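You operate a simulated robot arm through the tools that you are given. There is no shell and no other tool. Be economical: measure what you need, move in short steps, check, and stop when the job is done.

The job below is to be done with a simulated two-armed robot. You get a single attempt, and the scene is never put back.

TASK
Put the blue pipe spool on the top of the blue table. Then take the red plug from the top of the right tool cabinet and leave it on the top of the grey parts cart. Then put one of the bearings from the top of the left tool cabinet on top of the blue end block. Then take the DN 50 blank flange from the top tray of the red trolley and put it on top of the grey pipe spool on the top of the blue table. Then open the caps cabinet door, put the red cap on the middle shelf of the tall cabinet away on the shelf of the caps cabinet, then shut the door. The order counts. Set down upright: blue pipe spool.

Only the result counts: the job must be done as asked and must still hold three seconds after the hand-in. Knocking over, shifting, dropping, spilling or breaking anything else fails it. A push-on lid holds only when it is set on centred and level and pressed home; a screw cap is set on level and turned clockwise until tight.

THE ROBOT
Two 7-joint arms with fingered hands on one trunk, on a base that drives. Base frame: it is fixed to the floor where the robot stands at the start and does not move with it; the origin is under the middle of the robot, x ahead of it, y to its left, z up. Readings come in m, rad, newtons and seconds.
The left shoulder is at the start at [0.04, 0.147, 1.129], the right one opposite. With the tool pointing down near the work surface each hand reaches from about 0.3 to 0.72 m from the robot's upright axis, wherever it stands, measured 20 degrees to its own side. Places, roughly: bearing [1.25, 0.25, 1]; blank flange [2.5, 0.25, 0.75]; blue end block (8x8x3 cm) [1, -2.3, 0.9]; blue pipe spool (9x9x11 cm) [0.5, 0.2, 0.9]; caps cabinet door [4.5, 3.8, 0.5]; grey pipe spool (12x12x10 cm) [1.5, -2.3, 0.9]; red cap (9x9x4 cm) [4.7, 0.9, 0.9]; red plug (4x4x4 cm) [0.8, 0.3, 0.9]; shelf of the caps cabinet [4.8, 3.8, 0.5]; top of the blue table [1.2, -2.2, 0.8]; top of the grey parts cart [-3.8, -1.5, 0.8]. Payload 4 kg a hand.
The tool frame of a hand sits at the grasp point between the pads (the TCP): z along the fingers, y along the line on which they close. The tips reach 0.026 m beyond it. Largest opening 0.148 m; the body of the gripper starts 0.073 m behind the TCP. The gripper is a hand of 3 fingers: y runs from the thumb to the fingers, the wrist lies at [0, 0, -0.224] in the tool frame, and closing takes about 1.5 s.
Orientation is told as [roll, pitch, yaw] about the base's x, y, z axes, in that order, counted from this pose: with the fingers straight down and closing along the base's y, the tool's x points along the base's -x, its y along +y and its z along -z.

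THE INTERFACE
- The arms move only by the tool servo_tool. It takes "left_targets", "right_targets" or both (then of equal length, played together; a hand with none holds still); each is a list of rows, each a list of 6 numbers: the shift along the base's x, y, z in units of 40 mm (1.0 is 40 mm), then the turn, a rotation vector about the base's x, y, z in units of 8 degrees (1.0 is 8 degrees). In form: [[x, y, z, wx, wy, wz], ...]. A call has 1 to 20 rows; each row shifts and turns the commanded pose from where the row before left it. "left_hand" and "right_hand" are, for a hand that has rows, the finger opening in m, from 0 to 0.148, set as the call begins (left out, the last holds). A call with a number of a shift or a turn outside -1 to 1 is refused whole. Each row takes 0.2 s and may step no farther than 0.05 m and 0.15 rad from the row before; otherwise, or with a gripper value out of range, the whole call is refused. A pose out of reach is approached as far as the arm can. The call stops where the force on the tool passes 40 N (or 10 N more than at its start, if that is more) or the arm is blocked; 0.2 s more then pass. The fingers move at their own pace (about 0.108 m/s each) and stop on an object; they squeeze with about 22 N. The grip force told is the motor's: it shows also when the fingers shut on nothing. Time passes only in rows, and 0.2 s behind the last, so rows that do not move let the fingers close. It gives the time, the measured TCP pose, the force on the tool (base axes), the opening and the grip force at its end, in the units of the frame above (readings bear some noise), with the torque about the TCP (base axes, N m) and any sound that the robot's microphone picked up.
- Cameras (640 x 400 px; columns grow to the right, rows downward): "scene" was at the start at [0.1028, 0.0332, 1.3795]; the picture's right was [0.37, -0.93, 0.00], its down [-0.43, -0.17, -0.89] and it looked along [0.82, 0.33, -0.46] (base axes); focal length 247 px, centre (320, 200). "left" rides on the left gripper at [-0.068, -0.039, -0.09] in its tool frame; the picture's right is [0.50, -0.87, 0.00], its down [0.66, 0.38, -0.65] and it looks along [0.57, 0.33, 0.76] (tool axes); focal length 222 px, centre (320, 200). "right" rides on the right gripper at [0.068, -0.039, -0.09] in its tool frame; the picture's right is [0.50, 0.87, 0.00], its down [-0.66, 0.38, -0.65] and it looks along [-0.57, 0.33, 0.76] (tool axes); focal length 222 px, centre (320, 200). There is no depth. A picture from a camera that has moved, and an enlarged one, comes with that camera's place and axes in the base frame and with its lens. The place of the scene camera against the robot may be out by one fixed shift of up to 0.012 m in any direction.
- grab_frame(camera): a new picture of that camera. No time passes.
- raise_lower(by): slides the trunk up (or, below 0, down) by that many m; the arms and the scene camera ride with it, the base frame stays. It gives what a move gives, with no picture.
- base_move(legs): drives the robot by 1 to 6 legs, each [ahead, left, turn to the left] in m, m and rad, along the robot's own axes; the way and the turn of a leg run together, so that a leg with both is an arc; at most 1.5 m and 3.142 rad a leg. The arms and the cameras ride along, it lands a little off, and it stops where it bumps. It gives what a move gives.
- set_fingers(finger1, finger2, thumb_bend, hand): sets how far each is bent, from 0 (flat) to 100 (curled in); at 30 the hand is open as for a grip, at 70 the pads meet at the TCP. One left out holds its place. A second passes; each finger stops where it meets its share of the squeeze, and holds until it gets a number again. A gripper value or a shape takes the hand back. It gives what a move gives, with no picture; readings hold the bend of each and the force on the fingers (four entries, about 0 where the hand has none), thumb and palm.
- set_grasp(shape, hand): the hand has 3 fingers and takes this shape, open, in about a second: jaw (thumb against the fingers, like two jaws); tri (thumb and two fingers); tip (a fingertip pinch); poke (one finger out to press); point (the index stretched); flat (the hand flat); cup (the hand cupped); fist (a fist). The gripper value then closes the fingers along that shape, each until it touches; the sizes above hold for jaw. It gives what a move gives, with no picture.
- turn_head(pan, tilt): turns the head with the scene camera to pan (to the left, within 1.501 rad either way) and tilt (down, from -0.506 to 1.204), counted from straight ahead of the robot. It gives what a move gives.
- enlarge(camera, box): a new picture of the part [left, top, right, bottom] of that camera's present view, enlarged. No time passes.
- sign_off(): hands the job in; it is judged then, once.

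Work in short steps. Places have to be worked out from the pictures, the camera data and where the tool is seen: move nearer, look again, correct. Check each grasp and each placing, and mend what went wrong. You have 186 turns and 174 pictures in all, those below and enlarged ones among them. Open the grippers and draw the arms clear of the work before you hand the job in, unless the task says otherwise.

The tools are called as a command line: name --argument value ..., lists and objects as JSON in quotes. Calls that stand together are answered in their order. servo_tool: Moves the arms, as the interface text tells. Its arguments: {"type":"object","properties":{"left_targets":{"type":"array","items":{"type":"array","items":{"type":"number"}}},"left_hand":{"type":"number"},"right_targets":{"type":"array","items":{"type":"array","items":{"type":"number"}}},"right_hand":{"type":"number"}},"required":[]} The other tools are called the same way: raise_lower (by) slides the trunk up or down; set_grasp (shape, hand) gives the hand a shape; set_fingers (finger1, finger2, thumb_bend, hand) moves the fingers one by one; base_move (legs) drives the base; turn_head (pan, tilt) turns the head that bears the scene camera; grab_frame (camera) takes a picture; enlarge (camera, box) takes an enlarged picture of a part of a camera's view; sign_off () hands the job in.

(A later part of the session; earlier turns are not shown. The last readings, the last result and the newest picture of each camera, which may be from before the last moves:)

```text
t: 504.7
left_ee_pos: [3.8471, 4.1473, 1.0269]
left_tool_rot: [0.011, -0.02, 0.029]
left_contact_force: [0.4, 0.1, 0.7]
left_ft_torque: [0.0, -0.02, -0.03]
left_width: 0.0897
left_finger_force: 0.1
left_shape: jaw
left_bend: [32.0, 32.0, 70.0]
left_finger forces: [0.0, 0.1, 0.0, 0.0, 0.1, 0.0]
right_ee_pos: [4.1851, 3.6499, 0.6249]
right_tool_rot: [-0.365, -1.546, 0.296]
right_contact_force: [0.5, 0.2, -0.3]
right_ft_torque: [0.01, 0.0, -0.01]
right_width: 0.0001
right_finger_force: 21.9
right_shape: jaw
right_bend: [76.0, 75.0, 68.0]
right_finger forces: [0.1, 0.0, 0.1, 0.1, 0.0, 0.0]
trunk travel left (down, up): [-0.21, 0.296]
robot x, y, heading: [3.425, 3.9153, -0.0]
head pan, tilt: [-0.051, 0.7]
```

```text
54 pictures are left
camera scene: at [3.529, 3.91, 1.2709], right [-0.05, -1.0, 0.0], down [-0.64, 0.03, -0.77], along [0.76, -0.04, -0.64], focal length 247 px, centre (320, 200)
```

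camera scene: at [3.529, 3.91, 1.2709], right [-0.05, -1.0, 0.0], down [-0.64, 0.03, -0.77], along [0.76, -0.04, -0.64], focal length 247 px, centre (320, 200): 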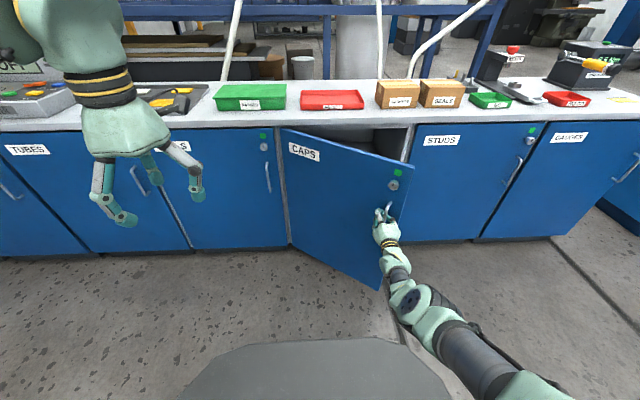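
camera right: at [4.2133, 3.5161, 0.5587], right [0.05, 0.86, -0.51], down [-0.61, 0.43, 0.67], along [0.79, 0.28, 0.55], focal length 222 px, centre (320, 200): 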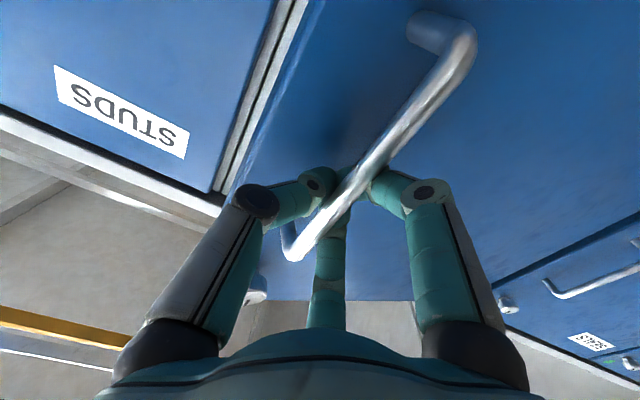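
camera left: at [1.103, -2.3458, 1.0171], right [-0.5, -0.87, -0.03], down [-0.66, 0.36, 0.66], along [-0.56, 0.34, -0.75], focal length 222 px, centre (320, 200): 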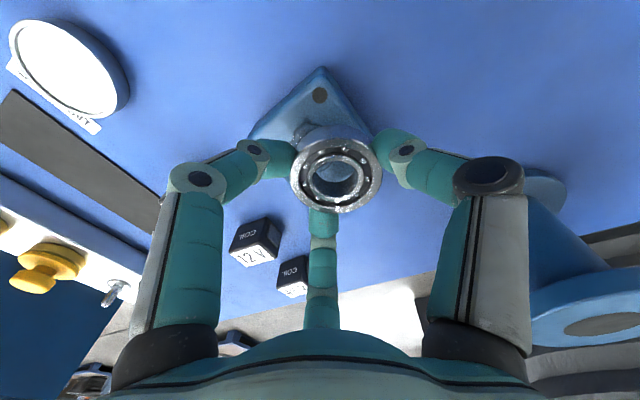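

The door is ~33° open. I release the bar, back off, and go round the free edge to push the inner face open from the south side.

servo_tool --right_targets '[[0, 0, 0, 0, 0, 0], [0, 0, 0, 0, 0, 0], [0, 0, 0, 0, 0, 0], [0, 0, 0, 0, 0, 0], [0, 0, 0, 0, 0, 0]]' --right_hand 0.1

base_move --legs '[[-0.13, 0, 0], [0, -0.27, 0]]'

servo_tool --right_targets '[[0, 0, 0, 0, 0, 0], [0, 0, 0, 0, 0, 0], [0, 0, 0, 0, 0, 0], [0, 0, 0, 0, 0, 0]]' --right_hand 0.0

grab_frame --camera "scene"

```text
t: 505.9
left_ee_pos: [3.8466, 4.1457, 1.0274]
left_tool_rot: [0.011, -0.02, 0.031]
left_contact_force: [0.6, 0.7, 0.9]
left_ft_torque: [-0.01, -0.02, 0.06]
left_width: 0.0896
left_finger_force: 0.1
left_shape: jaw
left_bend: [32.0, 32.0, 70.0]
left_finger forces: [0.1, 0.1, 0.0, 0.1, 0.0, 0.1]
right_ee_pos: [4.1858, 3.6495, 0.6244]
right_tool_rot: [-0.372, -1.549, 0.298]
right_contact_force: [-0.9, 0.1, 0.1]
right_ft_torque: [-0.01, -0.01, 0.02]
right_width: 0.0996
right_finger_force: 0.1
right_shape: jaw
right_bend: [29.0, 29.0, 72.0]
right_finger forces: [0.1, 0.1, 0.0, 0.1, 0.1, 0.1]
trunk travel left (down, up): [-0.21, 0.296]
robot x, y, heading: [3.4244, 3.9154, 0.006]
head pan, tilt: [-0.051, 0.7]
```

```text
t: 508.7
left_ee_pos: [3.7168, 3.88, 1.0272]
left_tool_rot: [0.012, -0.02, 0.03]
left_contact_force: [0.2, -0.2, 0.0]
left_ft_torque: [0.01, -0.01, -0.02]
left_width: 0.0898
left_finger_force: 0.1
left_shape: jaw
left_bend: [32.0, 32.0, 70.0]
left_finger forces: [0.0, 0.1, 0.0, 0.0, 0.1, 0.1]
right_ee_pos: [4.0567, 3.3836, 0.6254]
right_tool_rot: [-0.334, -1.547, 0.265]
right_contact_force: [-0.1, -0.6, -0.4]
right_ft_torque: [0.02, -0.02, -0.01]
right_width: 0.0999
right_finger_force: 0.1
right_shape: jaw
right_bend: [29.0, 29.0, 72.0]
right_finger forces: [0.0, 0.0, 0.0, 0.0, 0.0, 0.0]
trunk travel left (down, up): [-0.21, 0.296]
robot x, y, heading: [3.2954, 3.6501, 0.008]
head pan, tilt: [-0.051, 0.7]
```

```text
t: 509.7
left_ee_pos: [3.7163, 3.8806, 1.0266]
left_tool_rot: [0.011, -0.019, 0.033]
left_contact_force: [0.6, 0.7, 0.7]
left_ft_torque: [0.0, 0.01, -0.02]
left_width: 0.0899
left_finger_force: 0.1
left_shape: jaw
left_bend: [32.0, 32.0, 70.0]
left_finger forces: [0.0, 0.1, 0.1, 0.0, 0.0, 0.1]
right_ee_pos: [4.0555, 3.3841, 0.6235]
right_tool_rot: [-0.347, -1.549, 0.279]
right_contact_force: [0.3, 0.0, 0.6]
right_ft_torque: [0.04, 0.0, -0.01]
right_width: 0.0
right_finger_force: 22.4
right_shape: jaw
right_bend: [70.0, 70.0, 70.0]
right_finger forces: [0.0, 0.0, 0.1, 0.1, 0.0, 0.1]
trunk travel left (down, up): [-0.21, 0.296]
robot x, y, heading: [3.2957, 3.6485, 0.006]
head pan, tilt: [-0.051, 0.7]
```

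```text
53 pictures are left
camera scene: at [3.3997, 3.6434, 1.2709], right [-0.05, -1.0, 0.0], down [-0.64, 0.03, -0.76], along [0.76, -0.03, -0.64], focal length 247 px, centre (320, 200)
```

scene: 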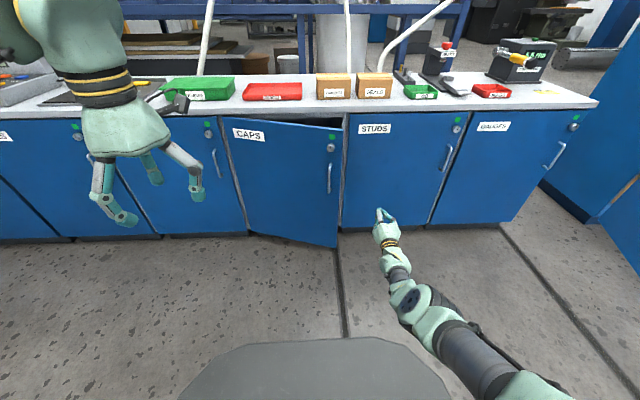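

The door swung back to ~15°. I now hook the closed fingertips inside the gap at the free edge and sweep back-left along the edge's arc.

base_move --legs '[[0, 0.05, 0], [0.335, 0, 0], [0, 0.06, 0], [-0.22, 0.13, 0]]'

grab_frame --camera "scene"

```text
t: 513.0
left_ee_pos: [4.0479, 3.9851, 1.0263]
left_tool_rot: [0.01, -0.021, 0.03]
left_contact_force: [0.0, 0.9, 0.2]
left_ft_torque: [0.0, -0.02, 0.01]
left_width: 0.0899
left_finger_force: 0.1
left_shape: jaw
left_bend: [32.0, 32.0, 70.0]
left_finger forces: [0.0, 0.1, 0.0, 0.1, 0.0, 0.1]
right_ee_pos: [4.3842, 3.4706, 0.6257]
right_tool_rot: [-0.446, -1.551, 0.352]
right_contact_force: [-0.3, 0.6, -0.2]
right_ft_torque: [0.02, 0.04, -0.01]
right_width: 0.0
right_finger_force: 21.8
right_shape: jaw
right_bend: [70.0, 70.0, 70.0]
right_finger forces: [0.0, 0.0, 0.1, 0.0, 0.0, 0.0]
trunk travel left (down, up): [-0.21, 0.296]
robot x, y, heading: [3.6264, 3.7501, 0.005]
head pan, tilt: [-0.051, 0.7]
stopped in leg 3: the force on the tool passed its limit at 49 N (the readings are from after the stop); the commanded pose is now the measured one
```

```text
52 pictures are left
camera scene: at [3.7295, 3.7495, 1.2709], right [-0.05, -1.0, 0.0], down [-0.64, 0.03, -0.76], along [0.76, -0.04, -0.64], focal length 247 px, centre (320, 200)
```

scene: 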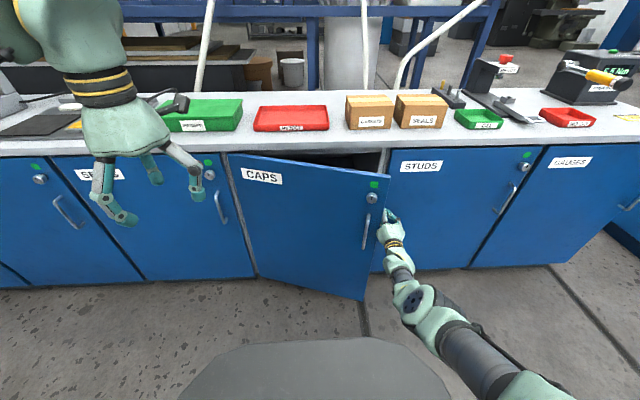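

Pushing along the door's plane jams; I need to hook behind its edge. I back off slightly, yaw the hand 35° left, and look.

base_move --legs '[[0, -0.04, 0], [-0.1, 0, 0]]'

servo_tool --right_targets '[[0, 0, 0, 0, 0, 0.9], [0, 0, 0, 0, 0, 0.9], [0, 0, 0, 0, 0, 0.9], [0, 0, 0, 0, 0, 0.9], [0, 0, 0, 0, 0, 0.8]]'

grab_frame --camera "scene"

grab_frame --camera "right"

```text
t: 514.6
left_ee_pos: [3.9481, 3.9434, 1.027]
left_tool_rot: [0.01, -0.019, 0.031]
left_contact_force: [0.2, -0.1, 1.6]
left_ft_torque: [0.03, -0.02, -0.02]
left_width: 0.0897
left_finger_force: 0.0
left_shape: jaw
left_bend: [32.0, 32.0, 70.0]
left_finger forces: [0.0, 0.1, 0.0, 0.0, 0.1, 0.0]
right_ee_pos: [4.2857, 3.4324, 0.6255]
right_tool_rot: [-0.381, -1.55, 0.289]
right_contact_force: [-0.4, -0.5, -0.4]
right_ft_torque: [-0.01, 0.01, 0.01]
right_width: 0.0
right_finger_force: 22.5
right_shape: jaw
right_bend: [70.0, 70.0, 70.0]
right_finger forces: [0.0, 0.1, 0.0, 0.0, 0.0, 0.0]
trunk travel left (down, up): [-0.21, 0.296]
robot x, y, heading: [3.5289, 3.7132, 0.004]
head pan, tilt: [-0.051, 0.7]
```

```text
t: 515.8
left_ee_pos: [3.9495, 3.944, 1.0275]
left_tool_rot: [0.01, -0.019, 0.034]
left_contact_force: [-0.6, 0.3, 0.5]
left_ft_torque: [-0.01, -0.01, -0.01]
left_width: 0.0899
left_finger_force: 0.0
left_shape: jaw
left_bend: [32.0, 32.0, 70.0]
left_finger forces: [0.0, 0.1, 0.0, 0.1, 0.1, 0.0]
right_ee_pos: [4.2656, 3.4613, 0.6634]
right_tool_rot: [-0.354, -1.55, 0.88]
right_contact_force: [0.0, 0.1, -0.7]
right_ft_torque: [0.01, -0.01, 0.0]
right_width: 0.0
right_finger_force: 22.1
right_shape: jaw
right_bend: [70.0, 70.0, 70.0]
right_finger forces: [0.0, 0.1, 0.0, 0.0, 0.0, 0.1]
right hand out of reach, approached as far as the arm can: row 2, 3, 4, 5
trunk travel left (down, up): [-0.21, 0.296]
robot x, y, heading: [3.5291, 3.7133, 0.002]
head pan, tilt: [-0.051, 0.7]
```

```text
51 pictures are left
camera scene: at [3.6307, 3.7077, 1.2709], right [-0.05, -1.0, 0.0], down [-0.64, 0.03, -0.76], along [0.76, -0.04, -0.64], focal length 247 px, centre (320, 200)
```

scene: 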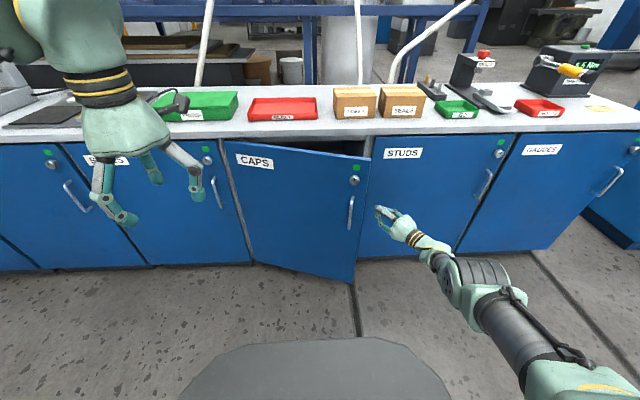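

```text
50 pictures are left
camera right: at [4.2074, 3.3788, 0.5964], right [-0.44, 0.74, -0.51], down [-0.75, 0.01, 0.66], along [0.5, 0.67, 0.55], focal length 222 px, centre (320, 200)
```

right: 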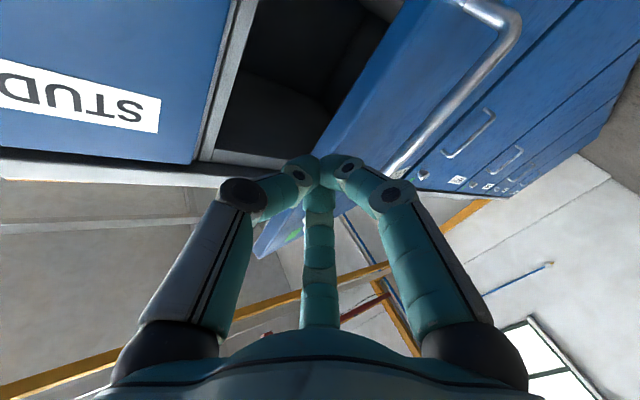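

Now I can see the gap clearly. I insert the fingertips just past the edge and sweep along the edge's arc (back-left), opening the door.

base_move --legs '[[0.11, 0.004, 0], [-0.122, 0.066, 0], [-0.108, 0.084, 0], [-0.084, 0.108, 0], [-0.062, 0.172, 0]]'

grab_frame --camera "scene"

```text
t: 518.3
left_ee_pos: [3.9278, 4.0202, 1.0287]
left_tool_rot: [0.012, -0.019, 0.026]
left_contact_force: [-1.3, 0.6, 0.6]
left_ft_torque: [-0.01, 0.03, -0.02]
left_width: 0.0895
left_finger_force: 0.1
left_shape: jaw
left_bend: [32.0, 32.0, 70.0]
left_finger forces: [0.0, 0.0, 0.0, 0.0, 0.1, 0.0]
right_ee_pos: [4.2457, 3.5274, 0.6698]
right_tool_rot: [-1.12, -1.558, 1.631]
right_contact_force: [1.5, -0.7, 0.2]
right_ft_torque: [0.0, 0.03, 0.01]
right_width: 0.0002
right_finger_force: 22.3
right_shape: jaw
right_bend: [70.0, 70.0, 70.0]
right_finger forces: [0.1, 0.0, 0.1, 0.0, 0.0, 0.0]
trunk travel left (down, up): [-0.21, 0.296]
robot x, y, heading: [3.5077, 3.7914, 0.0]
head pan, tilt: [-0.051, 0.7]
stopped in leg 3: the force on the tool passed its limit at 42 N (the readings are from after the stop); the commanded pose is now the measured one
```

```text
49 pictures are left
camera scene: at [3.6089, 3.7858, 1.271], right [-0.05, -1.0, 0.0], down [-0.64, 0.03, -0.77], along [0.76, -0.04, -0.64], focal length 247 px, centre (320, 200)
```

scene: 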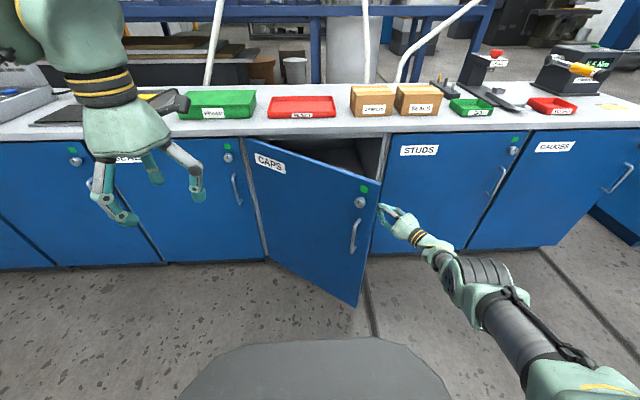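

Now ~31° open and holding. I continue slowly with the arm itself, following the edge's arc.

servo_tool --right_targets '[[-0.2, 0.3, 0, 0, 0, 0], [-0.2, 0.3, 0, 0, 0, 0], [-0.25, 0.25, 0, 0, 0, 0], [-0.25, 0.25, 0, 0, 0, 0], [-0.25, 0.25, 0, 0, 0, 0], [-0.25, 0.25, 0, 0, 0, 0], [-0.25, 0.25, 0, 0, 0, 0], [-0.22, 0.26, 0, 0, 0, 0], [-0.22, 0.26, 0, 0, 0, 0], [-0.22, 0.26, 0, 0, 0, 0], [-0.22, 0.26, 0, 0, 0, 0], [-0.2, 0.28, 0, 0, 0, 0], [-0.2, 0.28, 0, 0, 0, 0], [-0.2, 0.28, 0, 0, 0, 0], [-0.18, 0.3, 0, 0, 0, 0], [-0.18, 0.3, 0, 0, 0, 0], [-0.16, 0.3, 0, 0, 0, 0], [-0.16, 0.3, 0, 0, 0, 0], [-0.15, 0.3, 0, 0, 0, 0], [-0.15, 0.3, 0, 0, 0, 0]]'

grab_frame --camera "scene"

```text
t: 520.9
left_ee_pos: [3.9286, 4.0172, 1.027]
left_tool_rot: [0.012, -0.02, 0.022]
left_contact_force: [1.2, -0.1, 0.0]
left_ft_torque: [0.02, 0.02, 0.02]
left_width: 0.09
left_finger_force: 0.0
left_shape: jaw
left_bend: [32.0, 32.0, 70.0]
left_finger forces: [0.1, 0.1, 0.0, 0.0, 0.1, 0.1]
right_ee_pos: [4.2179, 3.6234, 0.6114]
right_tool_rot: [-2.095, -1.559, 2.591]
right_contact_force: [-11.3, -13.5, 11.2]
right_ft_torque: [-0.04, 1.06, 1.15]
right_width: 0.0
right_finger_force: 22.5
right_shape: jaw
right_bend: [70.0, 70.0, 70.0]
right_finger forces: [0.0, 1.2, 0.0, 0.0, 0.1, 16.5]
right hand out of reach, approached as far as the arm can: row 1, 2, 3, 4, 5, 6, 7, 8, 9, 10, 11, 12
trunk travel left (down, up): [-0.21, 0.296]
robot x, y, heading: [3.5097, 3.7889, 0.0]
head pan, tilt: [-0.051, 0.7]
stopped in row 12 (right hand): the force on the tool passed its limit at 46 N (the readings are from after the stop); the commanded pose is now the measured one
```

```text
48 pictures are left
camera scene: at [3.6088, 3.7845, 1.2709], right [-0.05, -1.0, 0.0], down [-0.64, 0.04, -0.77], along [0.76, -0.04, -0.64], focal length 247 px, centre (320, 200)
```

scene: 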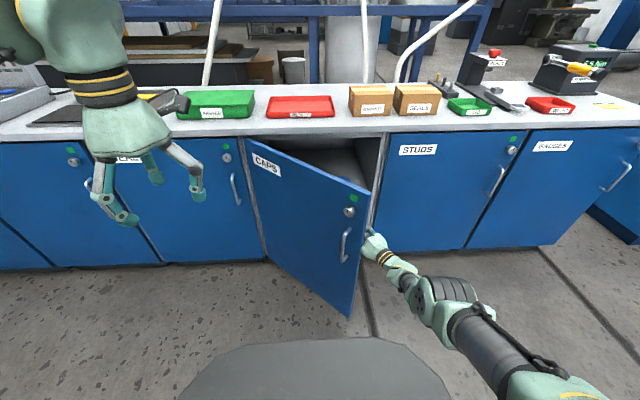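

About 40° now. I continue with base strafes (left with slight backing).

base_move --legs '[[-0.04, 0.08, 0], [-0.04, 0.08, 0], [-0.04, 0.1, 0], [-0.03, 0.12, 0]]'

grab_frame --camera "scene"

```text
t: 521.8
left_ee_pos: [3.9221, 4.0314, 1.0278]
left_tool_rot: [0.01, -0.018, 0.018]
left_contact_force: [-0.3, 0.7, -0.1]
left_ft_torque: [-0.05, -0.02, 0.01]
left_width: 0.0895
left_finger_force: 0.1
left_shape: jaw
left_bend: [32.0, 32.0, 70.0]
left_finger forces: [0.0, 0.0, 0.1, 0.0, 0.0, 0.0]
right_ee_pos: [4.2103, 3.6275, 0.6131]
right_tool_rot: [-2.032, -1.556, 2.518]
right_contact_force: [-8.9, -10.6, -1.8]
right_ft_torque: [0.01, -0.1, 0.88]
right_width: 0.0
right_finger_force: 21.9
right_shape: jaw
right_bend: [70.0, 70.0, 70.0]
right_finger forces: [0.0, 1.0, 0.0, 0.1, 0.1, 13.5]
trunk travel left (down, up): [-0.21, 0.296]
robot x, y, heading: [3.4988, 3.8035, -0.006]
head pan, tilt: [-0.051, 0.7]
stopped in leg 1: the force on the tool passed its limit at 46 N (the readings are from after the stop); the commanded pose is now the measured one
```

```text
47 pictures are left
camera scene: at [3.6014, 3.8007, 1.2709], right [-0.06, -1.0, 0.0], down [-0.64, 0.04, -0.77], along [0.76, -0.05, -0.64], focal length 247 px, centre (320, 200)
```

scene: 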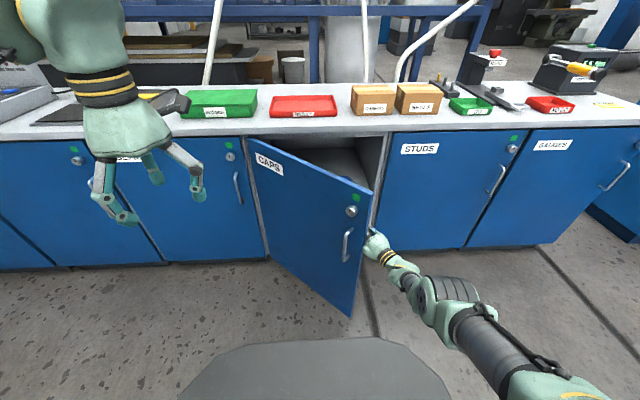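

The edge is jammed end-on against the palm. I reposition deeper inside the gap (right, forward) so the hand's side presses the inner face, then push left-back.

base_move --legs '[[0, -0.09, 0], [0.15, 0, 0], [0, 0.12, 0], [-0.05, 0.1, 0], [-0.05, 0.1, 0], [-0.05, 0.12, 0]]'

grab_frame --camera "scene"

```text
t: 527.2
left_ee_pos: [3.9281, 4.3821, 1.027]
left_tool_rot: [0.012, -0.018, 0.016]
left_contact_force: [0.6, 0.5, 0.5]
left_ft_torque: [0.01, 0.0, 0.02]
left_width: 0.0897
left_finger_force: 0.1
left_shape: jaw
left_bend: [32.0, 32.0, 70.0]
left_finger forces: [0.1, 0.0, 0.0, 0.0, 0.0, 0.1]
right_ee_pos: [4.2191, 3.9801, 0.6144]
right_tool_rot: [-2.338, -1.556, 2.823]
right_contact_force: [0.5, -0.7, 0.2]
right_ft_torque: [0.02, 0.03, 0.0]
right_width: 0.0
right_finger_force: 22.0
right_shape: jaw
right_bend: [70.0, 70.0, 70.0]
right_finger forces: [0.0, 0.1, 0.1, 0.1, 0.0, 0.0]
trunk travel left (down, up): [-0.21, 0.296]
robot x, y, heading: [3.5042, 4.1565, -0.007]
head pan, tilt: [-0.051, 0.7]
```

```text
46 pictures are left
camera scene: at [3.6079, 4.1498, 1.2709], right [-0.06, -1.0, 0.0], down [-0.64, 0.04, -0.76], along [0.76, -0.05, -0.64], focal length 247 px, centre (320, 200)
```

scene: 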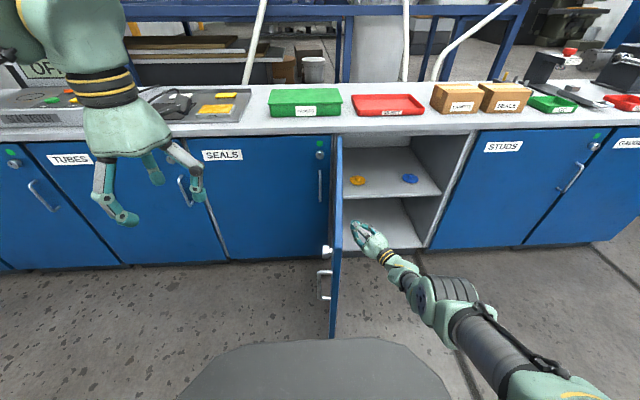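

The door is fully open, showing the shelf with a yellow and a blue cap and a free gap at ≈(4.63, 3.745). I back the hand out, raise the trunk and turn the hand to a 45° forward-down pose for the red cap.

base_move --legs '[[-0.4, 0, 0]]'

raise_lower --by 0.21

servo_tool --right_targets '[[-0.3, 0, 0.5, 0, 0.8, -0.5], [-0.3, 0, 0.5, 0, 0.8, -0.5], [-0.3, 0, 0.5, 0, 0.8, -0.5], [-0.3, 0, 0.5, 0, 0.8, -0.5], [-0.3, 0, 0.5, 0, 0.8, -0.5], [-0.3, 0, 0.5, 0, 0.8, -0.5], [-0.3, 0, 0.5, 0, 0.8, -0.5]]'

set_grasp --hand "right" --shape "tip"

grab_frame --camera "right"

grab_frame --camera "scene"

```text
t: 529.7
left_ee_pos: [3.5163, 4.3866, 1.0272]
left_tool_rot: [0.013, -0.02, 0.023]
left_contact_force: [-1.1, 0.2, -0.7]
left_ft_torque: [-0.02, 0.04, -0.02]
left_width: 0.0898
left_finger_force: 0.0
left_shape: jaw
left_bend: [32.0, 32.0, 70.0]
left_finger forces: [0.0, 0.0, 0.0, 0.0, 0.1, 0.1]
right_ee_pos: [3.8079, 3.988, 0.613]
right_tool_rot: [-2.355, -1.554, 2.847]
right_contact_force: [0.6, 0.3, -0.5]
right_ft_torque: [-0.01, 0.01, -0.03]
right_width: 0.0
right_finger_force: 21.8
right_shape: jaw
right_bend: [70.0, 70.0, 70.0]
right_finger forces: [0.0, 0.1, 0.1, 0.0, 0.0, 0.1]
trunk travel left (down, up): [-0.21, 0.296]
robot x, y, heading: [3.0966, 4.159, -0.002]
head pan, tilt: [-0.051, 0.7]
```

```text
t: 532.0
left_ee_pos: [3.5164, 4.3862, 1.2366]
left_tool_rot: [0.012, -0.018, 0.023]
left_contact_force: [-0.4, -0.6, 0.3]
left_ft_torque: [0.0, 0.03, 0.04]
left_width: 0.0899
left_finger_force: 0.2
left_shape: jaw
left_bend: [32.0, 32.0, 70.0]
left_finger forces: [0.0, 0.0, 0.1, 0.0, 0.1, 0.1]
right_ee_pos: [3.8083, 3.9863, 0.8227]
right_tool_rot: [-2.34, -1.556, 2.831]
right_contact_force: [0.4, -0.3, 0.0]
right_ft_torque: [-0.01, 0.03, -0.04]
right_width: 0.0001
right_finger_force: 22.1
right_shape: jaw
right_bend: [70.0, 70.0, 70.0]
right_finger forces: [0.1, 0.1, 0.0, 0.0, 0.0, 0.0]
trunk travel left (down, up): [-0.42, 0.086]
robot x, y, heading: [3.0957, 4.1559, -0.001]
head pan, tilt: [-0.051, 0.7]
```

```text
t: 533.5
left_ee_pos: [3.5162, 4.387, 1.2371]
left_tool_rot: [0.012, -0.017, 0.023]
left_contact_force: [0.8, 0.1, -0.1]
left_ft_torque: [0.0, 0.01, 0.01]
left_width: 0.0896
left_finger_force: 0.1
left_shape: jaw
left_bend: [32.0, 32.0, 70.0]
left_finger forces: [0.0, 0.1, 0.1, 0.0, 0.0, 0.0]
right_ee_pos: [3.8875, 3.9898, 0.8256]
right_tool_rot: [0.3, -0.923, -0.178]
right_contact_force: [-0.9, 1.1, -0.6]
right_ft_torque: [0.03, -0.02, -0.02]
right_width: 0.0001
right_finger_force: 21.7
right_shape: jaw
right_bend: [70.0, 70.0, 70.0]
right_finger forces: [0.0, 0.0, 0.0, 0.0, 0.0, 0.0]
right hand out of reach, approached as far as the arm can: row 1, 2, 3, 4, 5, 6, 7
trunk travel left (down, up): [-0.42, 0.086]
robot x, y, heading: [3.0956, 4.1587, -0.006]
head pan, tilt: [-0.051, 0.7]
```

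```text
t: 534.5
left_ee_pos: [3.5167, 4.3867, 1.2357]
left_tool_rot: [0.013, -0.018, 0.023]
left_contact_force: [0.1, 0.1, 0.8]
left_ft_torque: [0.05, 0.01, 0.0]
left_width: 0.0898
left_finger_force: 0.0
left_shape: jaw
left_bend: [32.0, 32.0, 70.0]
left_finger forces: [0.0, 0.0, 0.0, 0.0, 0.0, 0.0]
right_ee_pos: [3.8865, 3.9872, 0.826]
right_tool_rot: [0.306, -0.923, -0.18]
right_contact_force: [-0.1, -1.1, -0.2]
right_ft_torque: [0.0, -0.03, 0.0]
right_width: 0.1478
right_finger_force: 0.0
right_shape: tip
right_bend: [30.0, 30.0, 30.0]
right_finger forces: [0.1, 0.0, 0.1, 0.0, 0.0, 0.0]
trunk travel left (down, up): [-0.42, 0.086]
robot x, y, heading: [3.0937, 4.1575, 0.003]
head pan, tilt: [-0.051, 0.7]
```

```text
45 pictures are left
camera right: at [3.7769, 3.9414, 0.8158], right [-0.35, 0.9, -0.24], down [-0.16, 0.2, 0.97], along [0.92, 0.38, 0.08], focal length 222 px, centre (320, 200)
```

right: 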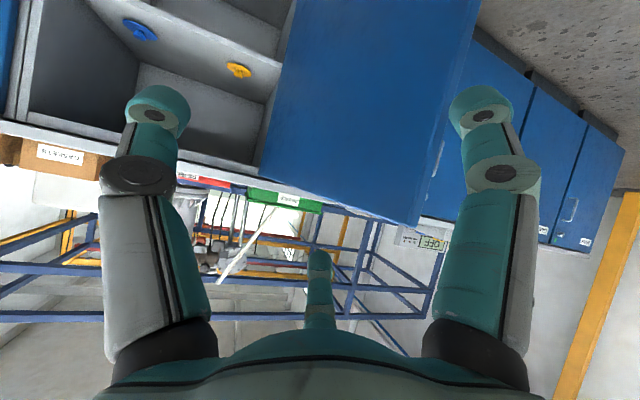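

```text
44 pictures are left
camera scene: at [3.1974, 4.1525, 1.4803], right [-0.05, -1.0, 0.0], down [-0.64, 0.03, -0.76], along [0.76, -0.04, -0.64], focal length 247 px, centre (320, 200)
```

scene: 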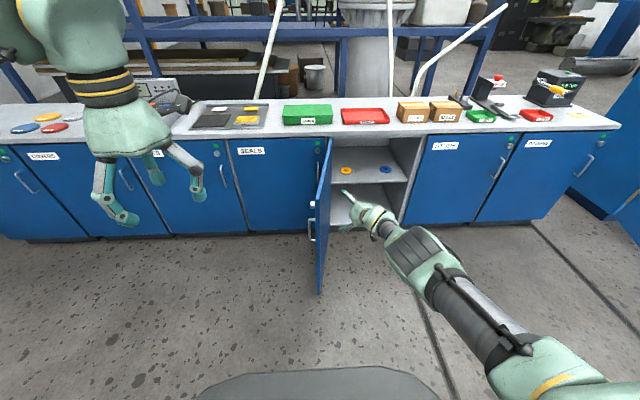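

I test how the "tip" shape closes before choosing the grasp for the knob.

servo_tool --right_targets '[[0, 0, 0, 0, 0, 0], [0, 0, 0, 0, 0, 0], [0, 0, 0, 0, 0, 0], [0, 0, 0, 0, 0, 0], [0, 0, 0, 0, 0, 0], [0, 0, 0, 0, 0, 0]]' --right_hand 0.02

grab_frame --camera "right"

```text
t: 535.9
left_ee_pos: [3.5172, 4.3858, 1.2364]
left_tool_rot: [0.013, -0.018, 0.021]
left_contact_force: [-0.1, -0.2, -0.1]
left_ft_torque: [0.02, 0.04, 0.0]
left_width: 0.0894
left_finger_force: 0.1
left_shape: jaw
left_bend: [32.0, 32.0, 70.0]
left_finger forces: [0.1, 0.0, 0.0, 0.0, 0.1, 0.0]
right_ee_pos: [3.8861, 3.9886, 0.8255]
right_tool_rot: [0.307, -0.924, -0.185]
right_contact_force: [-0.2, 0.6, -0.6]
right_ft_torque: [0.0, -0.01, 0.01]
right_width: 0.0202
right_finger_force: 0.0
right_shape: tip
right_bend: [74.0, 74.0, 70.0]
right_finger forces: [0.0, 0.0, 0.0, 0.1, 0.0, 0.0]
trunk travel left (down, up): [-0.42, 0.086]
robot x, y, heading: [3.0932, 4.1552, -0.001]
head pan, tilt: [-0.051, 0.7]
```

```text
43 pictures are left
camera right: at [3.7769, 3.9415, 0.816], right [-0.35, 0.9, -0.24], down [-0.16, 0.2, 0.97], along [0.92, 0.38, 0.07], focal length 222 px, centre (320, 200)
```

right: 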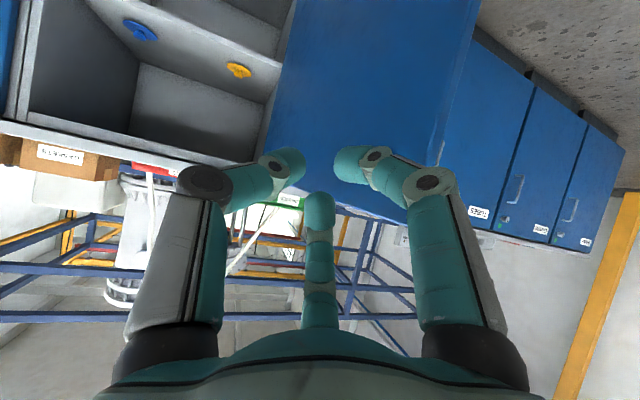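

"Tip" still uses three digits. Best is a 55° downward tilt with two digits at the lower sides and one on top, around the knob. I rotate the hand to that pose.

servo_tool --right_targets '[[-0.3, 0, 0.5, 0.256, 0.523, -0.578], [-0.3, 0, 0.5, 0.256, 0.523, -0.578], [-0.3, 0, 0.5, 0.256, 0.523, -0.578], [-0.3, 0, 0.5, 0.256, 0.523, -0.578], [-0.3, 0, 0.5, 0.256, 0.523, -0.578], [-0.3, 0, 0.3, 0, 0, 0]]' --right_hand 0.07

base_move --legs '[[0, -1.5, 0], [0, -1.5, 0]]'

turn_head --pan -0.15 --tilt 0.4

grab_frame --camera "scene"

```text
t: 537.2
left_ee_pos: [3.5161, 4.3861, 1.2358]
left_tool_rot: [0.012, -0.017, 0.022]
left_contact_force: [0.4, 0.5, 0.6]
left_ft_torque: [-0.02, -0.01, 0.01]
left_width: 0.0899
left_finger_force: 0.0
left_shape: jaw
left_bend: [32.0, 32.0, 70.0]
left_finger forces: [0.0, 0.0, 0.0, 0.1, 0.1, 0.1]
right_ee_pos: [3.8857, 3.9932, 0.9129]
right_tool_rot: [0.335, -0.519, -0.613]
right_contact_force: [-0.3, -0.1, -0.3]
right_ft_torque: [0.0, 0.02, 0.0]
right_width: 0.0697
right_finger_force: 0.0
right_shape: tip
right_bend: [38.0, 38.0, 70.0]
right_finger forces: [0.0, 0.0, 0.0, 0.0, 0.0, 0.1]
right hand out of reach, approached as far as the arm can: row 1, 2, 3, 4, 5, 6
trunk travel left (down, up): [-0.42, 0.086]
robot x, y, heading: [3.0966, 4.1588, -0.003]
head pan, tilt: [-0.051, 0.7]
```

```text
t: 551.6
left_ee_pos: [3.472, 1.4025, 1.2366]
left_tool_rot: [0.013, -0.017, 0.0]
left_contact_force: [-0.7, -0.6, -0.1]
left_ft_torque: [-0.02, -0.01, 0.0]
left_width: 0.0898
left_finger_force: 0.1
left_shape: jaw
left_bend: [32.0, 32.0, 70.0]
left_finger forces: [0.1, 0.0, 0.1, 0.1, 0.0, 0.0]
right_ee_pos: [3.8338, 1.0024, 0.9103]
right_tool_rot: [0.336, -0.518, -0.633]
right_contact_force: [-0.2, 0.1, -0.9]
right_ft_torque: [0.03, -0.02, -0.01]
right_width: 0.0697
right_finger_force: 0.1
right_shape: tip
right_bend: [38.0, 38.0, 70.0]
right_finger forces: [0.0, 0.1, 0.1, 0.1, 0.0, 0.0]
trunk travel left (down, up): [-0.42, 0.086]
robot x, y, heading: [3.0444, 1.181, -0.026]
head pan, tilt: [-0.051, 0.7]
```

```text
t: 552.4
left_ee_pos: [3.4735, 1.4025, 1.2368]
left_tool_rot: [0.011, -0.016, 0.0]
left_contact_force: [0.1, -0.1, -0.5]
left_ft_torque: [-0.02, 0.01, -0.01]
left_width: 0.0897
left_finger_force: 0.1
left_shape: jaw
left_bend: [32.0, 32.0, 70.0]
left_finger forces: [0.0, 0.1, 0.0, 0.0, 0.1, 0.0]
right_ee_pos: [3.8329, 1.0009, 0.912]
right_tool_rot: [0.334, -0.518, -0.634]
right_contact_force: [0.6, -0.3, -0.1]
right_ft_torque: [0.01, 0.03, 0.01]
right_width: 0.0697
right_finger_force: 0.3
right_shape: tip
right_bend: [38.0, 38.0, 70.0]
right_finger forces: [0.1, 0.0, 0.0, 0.0, 0.0, 0.0]
trunk travel left (down, up): [-0.42, 0.086]
robot x, y, heading: [3.0486, 1.1827, -0.022]
head pan, tilt: [-0.15, 0.4]
```

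```text
42 pictures are left
camera scene: at [3.1554, 1.1654, 1.507], right [-0.17, -0.98, 0.0], down [-0.38, 0.07, -0.92], along [0.91, -0.16, -0.39], focal length 247 px, centre (320, 200)
```

scene: 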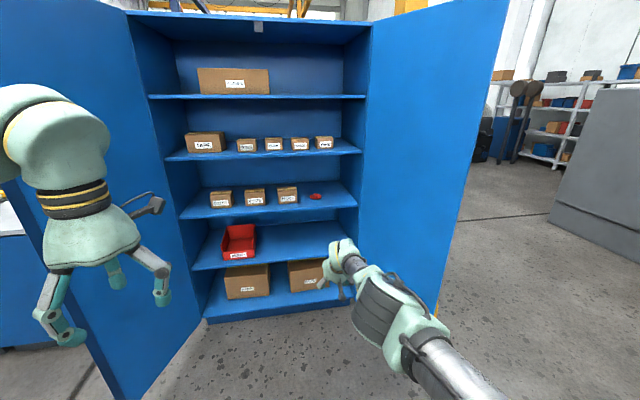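

Cap at ≈(4.63, 0.931). I drive closer (0.55 m) and inspect the cap up close.

base_move --legs '[[0, 0, 0.022], [0.55, -0.07, 0]]'

turn_head --pan -0.25 --tilt 0.5

grab_frame --camera "scene"

grab_frame --camera "right"

```text
t: 555.9
left_ee_pos: [4.0153, 1.3324, 1.2377]
left_tool_rot: [0.014, -0.02, 0.011]
left_contact_force: [-0.3, 0.5, 0.4]
left_ft_torque: [0.03, 0.0, 0.0]
left_width: 0.09
left_finger_force: 0.0
left_shape: jaw
left_bend: [32.0, 32.0, 70.0]
left_finger forces: [0.1, 0.1, 0.0, 0.0, 0.0, 0.1]
right_ee_pos: [4.3808, 0.939, 0.9127]
right_tool_rot: [0.335, -0.52, -0.623]
right_contact_force: [-0.1, 0.9, 0.4]
right_ft_torque: [-0.01, -0.04, 0.03]
right_width: 0.0698
right_finger_force: 0.1
right_shape: tip
right_bend: [38.0, 38.0, 70.0]
right_finger forces: [0.0, 0.1, 0.0, 0.1, 0.0, 0.0]
trunk travel left (down, up): [-0.42, 0.086]
robot x, y, heading: [3.5981, 1.1095, -0.011]
head pan, tilt: [-0.15, 0.4]
```

```text
t: 556.6
left_ee_pos: [4.0178, 1.333, 1.2368]
left_tool_rot: [0.013, -0.017, 0.013]
left_contact_force: [-0.1, 0.0, -0.5]
left_ft_torque: [-0.03, -0.02, 0.02]
left_width: 0.0898
left_finger_force: 0.0
left_shape: jaw
left_bend: [32.0, 32.0, 70.0]
left_finger forces: [0.1, 0.1, 0.0, 0.1, 0.1, 0.0]
right_ee_pos: [4.3821, 0.9381, 0.9124]
right_tool_rot: [0.336, -0.518, -0.623]
right_contact_force: [0.2, 0.2, 0.1]
right_ft_torque: [0.01, -0.01, -0.01]
right_width: 0.0694
right_finger_force: 0.1
right_shape: tip
right_bend: [38.0, 38.0, 70.0]
right_finger forces: [0.0, 0.0, 0.0, 0.0, 0.0, 0.0]
trunk travel left (down, up): [-0.42, 0.086]
robot x, y, heading: [3.5921, 1.1103, -0.013]
head pan, tilt: [-0.25, 0.499]
```

```text
41 pictures are left
camera scene: at [3.6987, 1.0848, 1.498], right [-0.26, -0.97, 0.0], down [-0.46, 0.12, -0.88], along [0.85, -0.23, -0.48], focal length 247 px, centre (320, 200)
```

scene: 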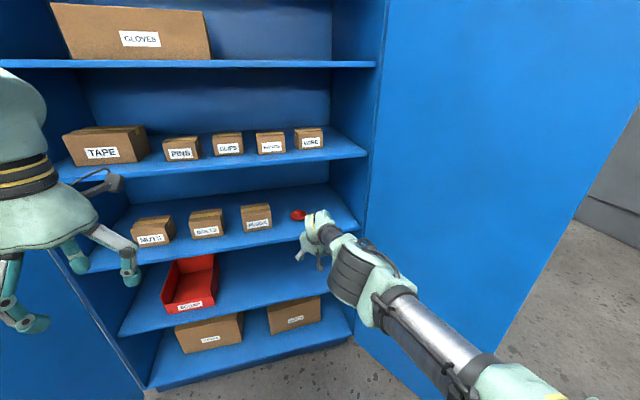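

```text
40 pictures are left
camera right: at [4.267, 0.9375, 0.9393], right [0.01, 1.0, 0.0], down [0.25, 0.0, 0.97], along [0.97, -0.01, -0.25], focal length 222 px, centre (320, 200)
```

right: 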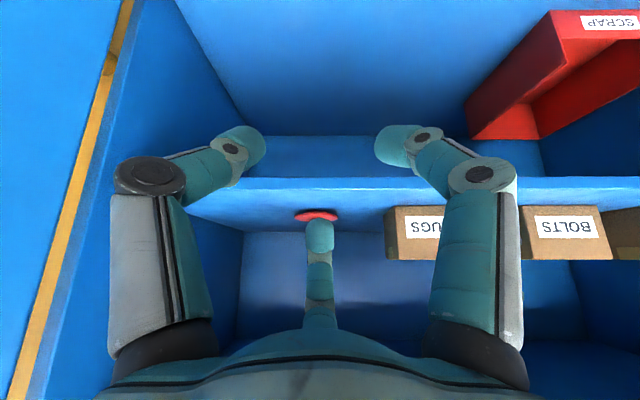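

Refined: cap at ≈(4.69, 0.928), shelf top ≈0.865, clearance ~0.32. I raise the hand 1 cm, open to 0.09 and advance most of the way, keeping the knob between the lower fingers.

servo_tool --right_targets '[[0, -0.1, 0.3, 0, 0, 0], [0, 0, 0, 0, 0, 0]]' --right_hand 0.09

base_move --legs '[[0.235, 0, 0]]'

grab_frame --camera "right"

enlarge --camera "scene" --box '[220, 120, 420, 270]'

```text
t: 557.2
left_ee_pos: [4.0165, 1.3332, 1.2369]
left_tool_rot: [0.012, -0.018, 0.015]
left_contact_force: [0.2, 0.3, -1.0]
left_ft_torque: [0.01, -0.02, -0.03]
left_width: 0.0896
left_finger_force: 0.1
left_shape: jaw
left_bend: [32.0, 32.0, 70.0]
left_finger forces: [0.0, 0.1, 0.1, 0.1, 0.0, 0.0]
right_ee_pos: [4.3851, 0.9353, 0.9227]
right_tool_rot: [0.335, -0.52, -0.621]
right_contact_force: [0.0, 0.7, 0.3]
right_ft_torque: [0.0, 0.03, 0.0]
right_width: 0.0894
right_finger_force: 0.1
right_shape: tip
right_bend: [32.0, 32.0, 70.0]
right_finger forces: [0.1, 0.0, 0.0, 0.0, 0.1, 0.1]
right hand out of reach, approached as far as the arm can: row 1
trunk travel left (down, up): [-0.42, 0.086]
robot x, y, heading: [3.5906, 1.1104, -0.011]
head pan, tilt: [-0.25, 0.499]
```

```text
t: 558.9
left_ee_pos: [4.2471, 1.3326, 1.2369]
left_tool_rot: [0.012, -0.017, 0.015]
left_contact_force: [-0.8, 0.7, -0.4]
left_ft_torque: [-0.02, 0.03, 0.01]
left_width: 0.0897
left_finger_force: 0.1
left_shape: jaw
left_bend: [32.0, 32.0, 70.0]
left_finger forces: [0.0, 0.0, 0.0, 0.0, 0.1, 0.0]
right_ee_pos: [4.6171, 0.9348, 0.923]
right_tool_rot: [0.334, -0.52, -0.618]
right_contact_force: [-0.7, -0.1, 0.9]
right_ft_torque: [0.01, 0.02, 0.02]
right_width: 0.0896
right_finger_force: 0.1
right_shape: tip
right_bend: [32.0, 32.0, 70.0]
right_finger forces: [0.0, 0.0, 0.0, 0.0, 0.0, 0.0]
trunk travel left (down, up): [-0.42, 0.086]
robot x, y, heading: [3.8271, 1.1046, -0.01]
head pan, tilt: [-0.25, 0.499]
```

```text
39 pictures are left
camera right: at [4.5021, 0.9344, 0.9518], right [0.0, 1.0, 0.0], down [0.25, 0.0, 0.97], along [0.97, 0.0, -0.25], focal length 222 px, centre (320, 200)
```

right: 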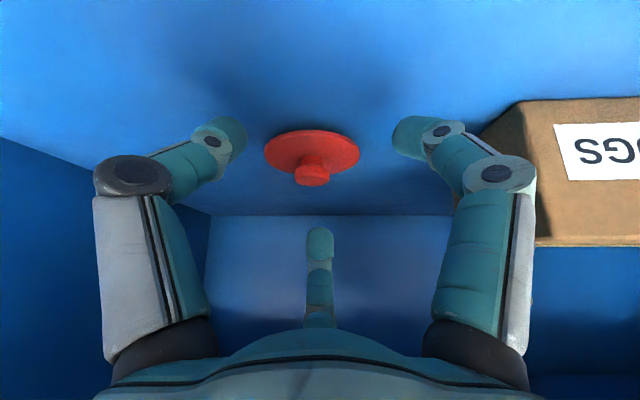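

```text
2.67 times, centred on (320, 195) of scene
camera zoom: at [3.9294, 1.0829, 1.4982], right [-0.25, -0.97, 0.0], down [-0.46, 0.12, -0.88], along [0.85, -0.22, -0.48], focal length 660 px, centre (320, 213)
```

zoom: 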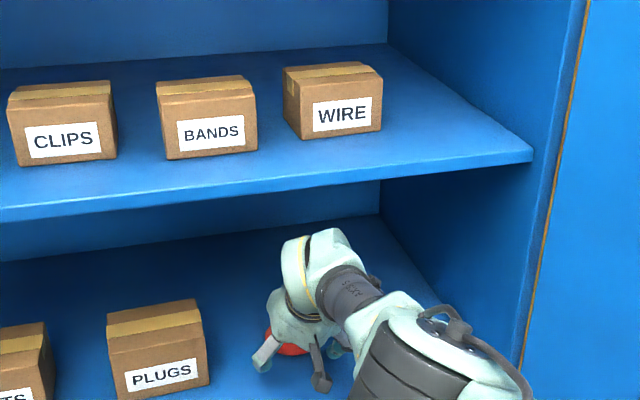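

Knob at ≈(4.69, 0.927), top ≈0.885. I advance 7.3 cm, shift right 8 mm, then lower 3 cm.

base_move --legs '[[0.072, -0.008, 0]]'

servo_tool --right_targets '[[0, 0, -0.3, 0, 0, 0], [0, 0, -0.3, 0, 0, 0], [0, 0, 0, 0, 0, 0]]'

grab_frame --camera "right"

```text
t: 560.0
left_ee_pos: [4.315, 1.3253, 1.2383]
left_tool_rot: [0.013, -0.024, 0.018]
left_contact_force: [-0.1, 0.0, 0.1]
left_ft_torque: [-0.02, -0.04, 0.01]
left_width: 0.09
left_finger_force: 0.0
left_shape: jaw
left_bend: [32.0, 32.0, 70.0]
left_finger forces: [0.0, 0.1, 0.0, 0.0, 0.0, 0.0]
right_ee_pos: [4.6863, 0.9283, 0.9266]
right_tool_rot: [0.338, -0.524, -0.618]
right_contact_force: [-0.6, 0.4, -0.5]
right_ft_torque: [-0.01, -0.03, 0.02]
right_width: 0.0893
right_finger_force: 0.0
right_shape: tip
right_bend: [32.0, 32.0, 70.0]
right_finger forces: [0.0, 0.0, 0.0, 0.0, 0.0, 0.0]
trunk travel left (down, up): [-0.42, 0.086]
robot x, y, heading: [3.8955, 1.0986, -0.006]
head pan, tilt: [-0.25, 0.499]
```

```text
t: 560.8
left_ee_pos: [4.322, 1.3255, 1.236]
left_tool_rot: [0.014, -0.017, 0.019]
left_contact_force: [0.4, -0.8, -0.4]
left_ft_torque: [-0.02, 0.03, 0.0]
left_width: 0.0898
left_finger_force: 0.1
left_shape: jaw
left_bend: [32.0, 32.0, 70.0]
left_finger forces: [0.1, 0.0, 0.0, 0.0, 0.0, 0.0]
right_ee_pos: [4.6872, 0.9272, 0.9007]
right_tool_rot: [0.335, -0.518, -0.617]
right_contact_force: [-0.9, -0.2, 1.7]
right_ft_torque: [0.05, 0.01, 0.0]
right_width: 0.09
right_finger_force: 0.0
right_shape: tip
right_bend: [31.0, 32.0, 70.0]
right_finger forces: [1.1, 0.0, 0.0, 0.0, 0.6, 0.0]
right hand out of reach, approached as far as the arm can: row 2
trunk travel left (down, up): [-0.42, 0.086]
robot x, y, heading: [3.9012, 1.1004, -0.006]
head pan, tilt: [-0.25, 0.499]
```

```text
37 pictures are left
camera right: at [4.5722, 0.9273, 0.9291], right [0.0, 1.0, 0.0], down [0.25, 0.0, 0.97], along [0.97, 0.0, -0.25], focal length 222 px, centre (320, 200)
```

right: 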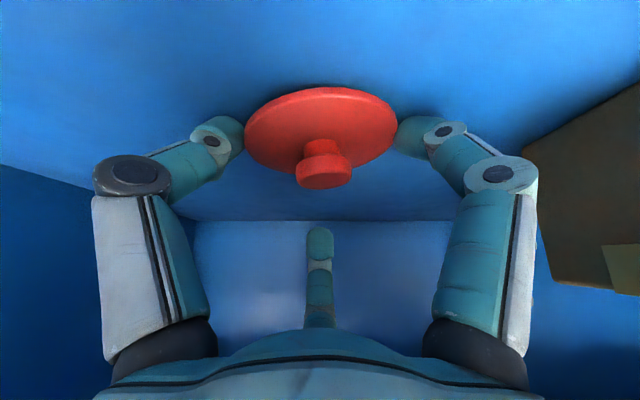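

The brim sits between the lower fingers. To grip the knob instead, I rise 1 cm, narrow to 0.055 above the brim, lower again, then close.

servo_tool --right_targets '[[0, 0, 0.3, 0, 0, 0], [0, 0, 0, 0, 0, 0]]'

servo_tool --right_targets '[[0, 0, 0, 0, 0, 0], [0, 0, 0, 0, 0, 0], [0, 0, 0, 0, 0, 0], [0, 0, -0.25, 0, 0, 0], [0, 0, -0.2, 0, 0, 0], [0, 0, 0, 0, 0, 0]]' --right_hand 0.055

grab_frame --camera "right"

```text
t: 561.4
left_ee_pos: [4.3207, 1.3247, 1.2369]
left_tool_rot: [0.012, -0.019, 0.017]
left_contact_force: [0.0, 0.9, 0.7]
left_ft_torque: [-0.04, 0.01, -0.01]
left_width: 0.0898
left_finger_force: 0.1
left_shape: jaw
left_bend: [32.0, 32.0, 70.0]
left_finger forces: [0.0, 0.1, 0.1, 0.0, 0.0, 0.0]
right_ee_pos: [4.687, 0.9281, 0.913]
right_tool_rot: [0.332, -0.518, -0.616]
right_contact_force: [-0.5, -0.8, -0.3]
right_ft_torque: [-0.02, 0.02, 0.0]
right_width: 0.0902
right_finger_force: 0.0
right_shape: tip
right_bend: [32.0, 32.0, 70.0]
right_finger forces: [0.0, 0.0, 0.1, 0.0, 0.1, 0.0]
trunk travel left (down, up): [-0.42, 0.086]
robot x, y, heading: [3.8958, 1.0974, -0.005]
head pan, tilt: [-0.25, 0.499]
```

```text
t: 562.8
left_ee_pos: [4.3172, 1.3237, 1.2387]
left_tool_rot: [0.014, -0.022, 0.016]
left_contact_force: [0.1, -0.4, -0.7]
left_ft_torque: [0.0, 0.04, 0.0]
left_width: 0.0897
left_finger_force: 0.0
left_shape: jaw
left_bend: [32.0, 32.0, 70.0]
left_finger forces: [0.0, 0.1, 0.1, 0.1, 0.0, 0.1]
right_ee_pos: [4.6843, 0.9274, 0.9017]
right_tool_rot: [0.341, -0.526, -0.619]
right_contact_force: [1.7, -4.1, 23.1]
right_ft_torque: [-0.43, -0.08, 0.01]
right_width: 0.0543
right_finger_force: 0.2
right_shape: tip
right_bend: [79.0, 77.0, 71.0]
right_finger forces: [7.2, 0.0, 0.1, 0.0, 16.6, 0.0]
trunk travel left (down, up): [-0.42, 0.086]
robot x, y, heading: [3.896, 1.0985, -0.012]
head pan, tilt: [-0.25, 0.499]
```

```text
36 pictures are left
camera right: at [4.5694, 0.9253, 0.9293], right [0.0, 1.0, 0.0], down [0.24, 0.0, 0.97], along [0.97, 0.0, -0.24], focal length 222 px, centre (320, 200)
```

right: 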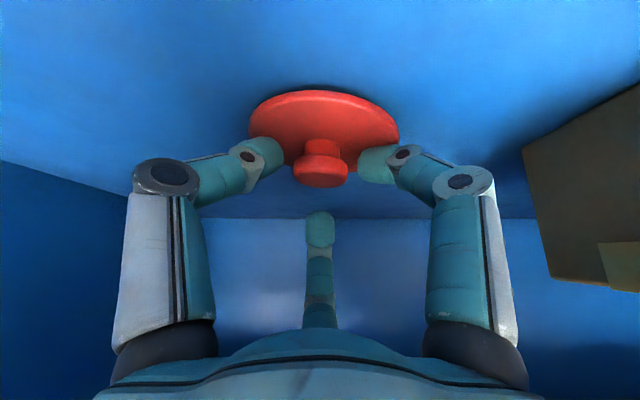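

Fingertips rest on the brim beside the knob. I rise 4 mm to relieve the force and close on the knob.

servo_tool --right_targets '[[0, 0, 0.12, 0, 0, 0], [0, 0, 0, 0, 0, 0]]'

servo_tool --right_targets '[[0, 0, 0, 0, 0, 0], [0, 0, 0, 0, 0, 0], [0, 0, 0, 0, 0, 0], [0, 0, 0, 0, 0, 0], [0, 0, 0, 0, 0, 0]]' --right_hand 0.0

grab_frame --camera "right"

```text
t: 563.4
left_ee_pos: [4.3188, 1.3245, 1.2372]
left_tool_rot: [0.012, -0.02, 0.019]
left_contact_force: [0.2, -0.3, 0.4]
left_ft_torque: [0.05, -0.02, -0.01]
left_width: 0.0897
left_finger_force: 0.1
left_shape: jaw
left_bend: [32.0, 32.0, 70.0]
left_finger forces: [0.0, 0.0, 0.1, 0.0, 0.1, 0.0]
right_ee_pos: [4.6848, 0.9277, 0.9021]
right_tool_rot: [0.337, -0.52, -0.617]
right_contact_force: [-0.3, -2.4, 14.3]
right_ft_torque: [-0.18, -0.01, -0.01]
right_width: 0.0533
right_finger_force: 0.1
right_shape: tip
right_bend: [79.0, 77.0, 71.0]
right_finger forces: [5.4, 0.0, 0.1, 0.0, 9.2, 0.1]
trunk travel left (down, up): [-0.42, 0.086]
robot x, y, heading: [3.8983, 1.0942, -0.008]
head pan, tilt: [-0.25, 0.499]
```

```text
t: 564.6
left_ee_pos: [4.3209, 1.3245, 1.2361]
left_tool_rot: [0.011, -0.019, 0.018]
left_contact_force: [0.4, -0.1, -0.5]
left_ft_torque: [0.05, 0.01, 0.02]
left_width: 0.0897
left_finger_force: 0.1
left_shape: jaw
left_bend: [32.0, 32.0, 70.0]
left_finger forces: [0.1, 0.1, 0.0, 0.0, 0.0, 0.1]
right_ee_pos: [4.6862, 0.9269, 0.901]
right_tool_rot: [0.335, -0.518, -0.617]
right_contact_force: [0.4, -0.4, 0.0]
right_ft_torque: [-0.02, 0.01, -0.04]
right_width: 0.0046
right_finger_force: 21.7
right_shape: tip
right_bend: [77.0, 70.0, 73.0]
right_finger forces: [0.0, 0.0, 0.0, 0.0, 0.1, 0.0]
trunk travel left (down, up): [-0.42, 0.086]
robot x, y, heading: [3.8988, 1.1017, -0.002]
head pan, tilt: [-0.25, 0.499]
```

```text
35 pictures are left
camera right: at [4.5709, 0.9263, 0.9286], right [0.0, 1.0, 0.0], down [0.25, 0.0, 0.97], along [0.97, 0.0, -0.25], focal length 222 px, centre (320, 200)
```

right: 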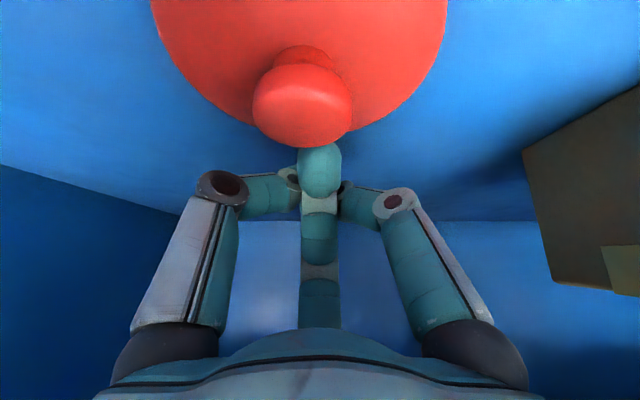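

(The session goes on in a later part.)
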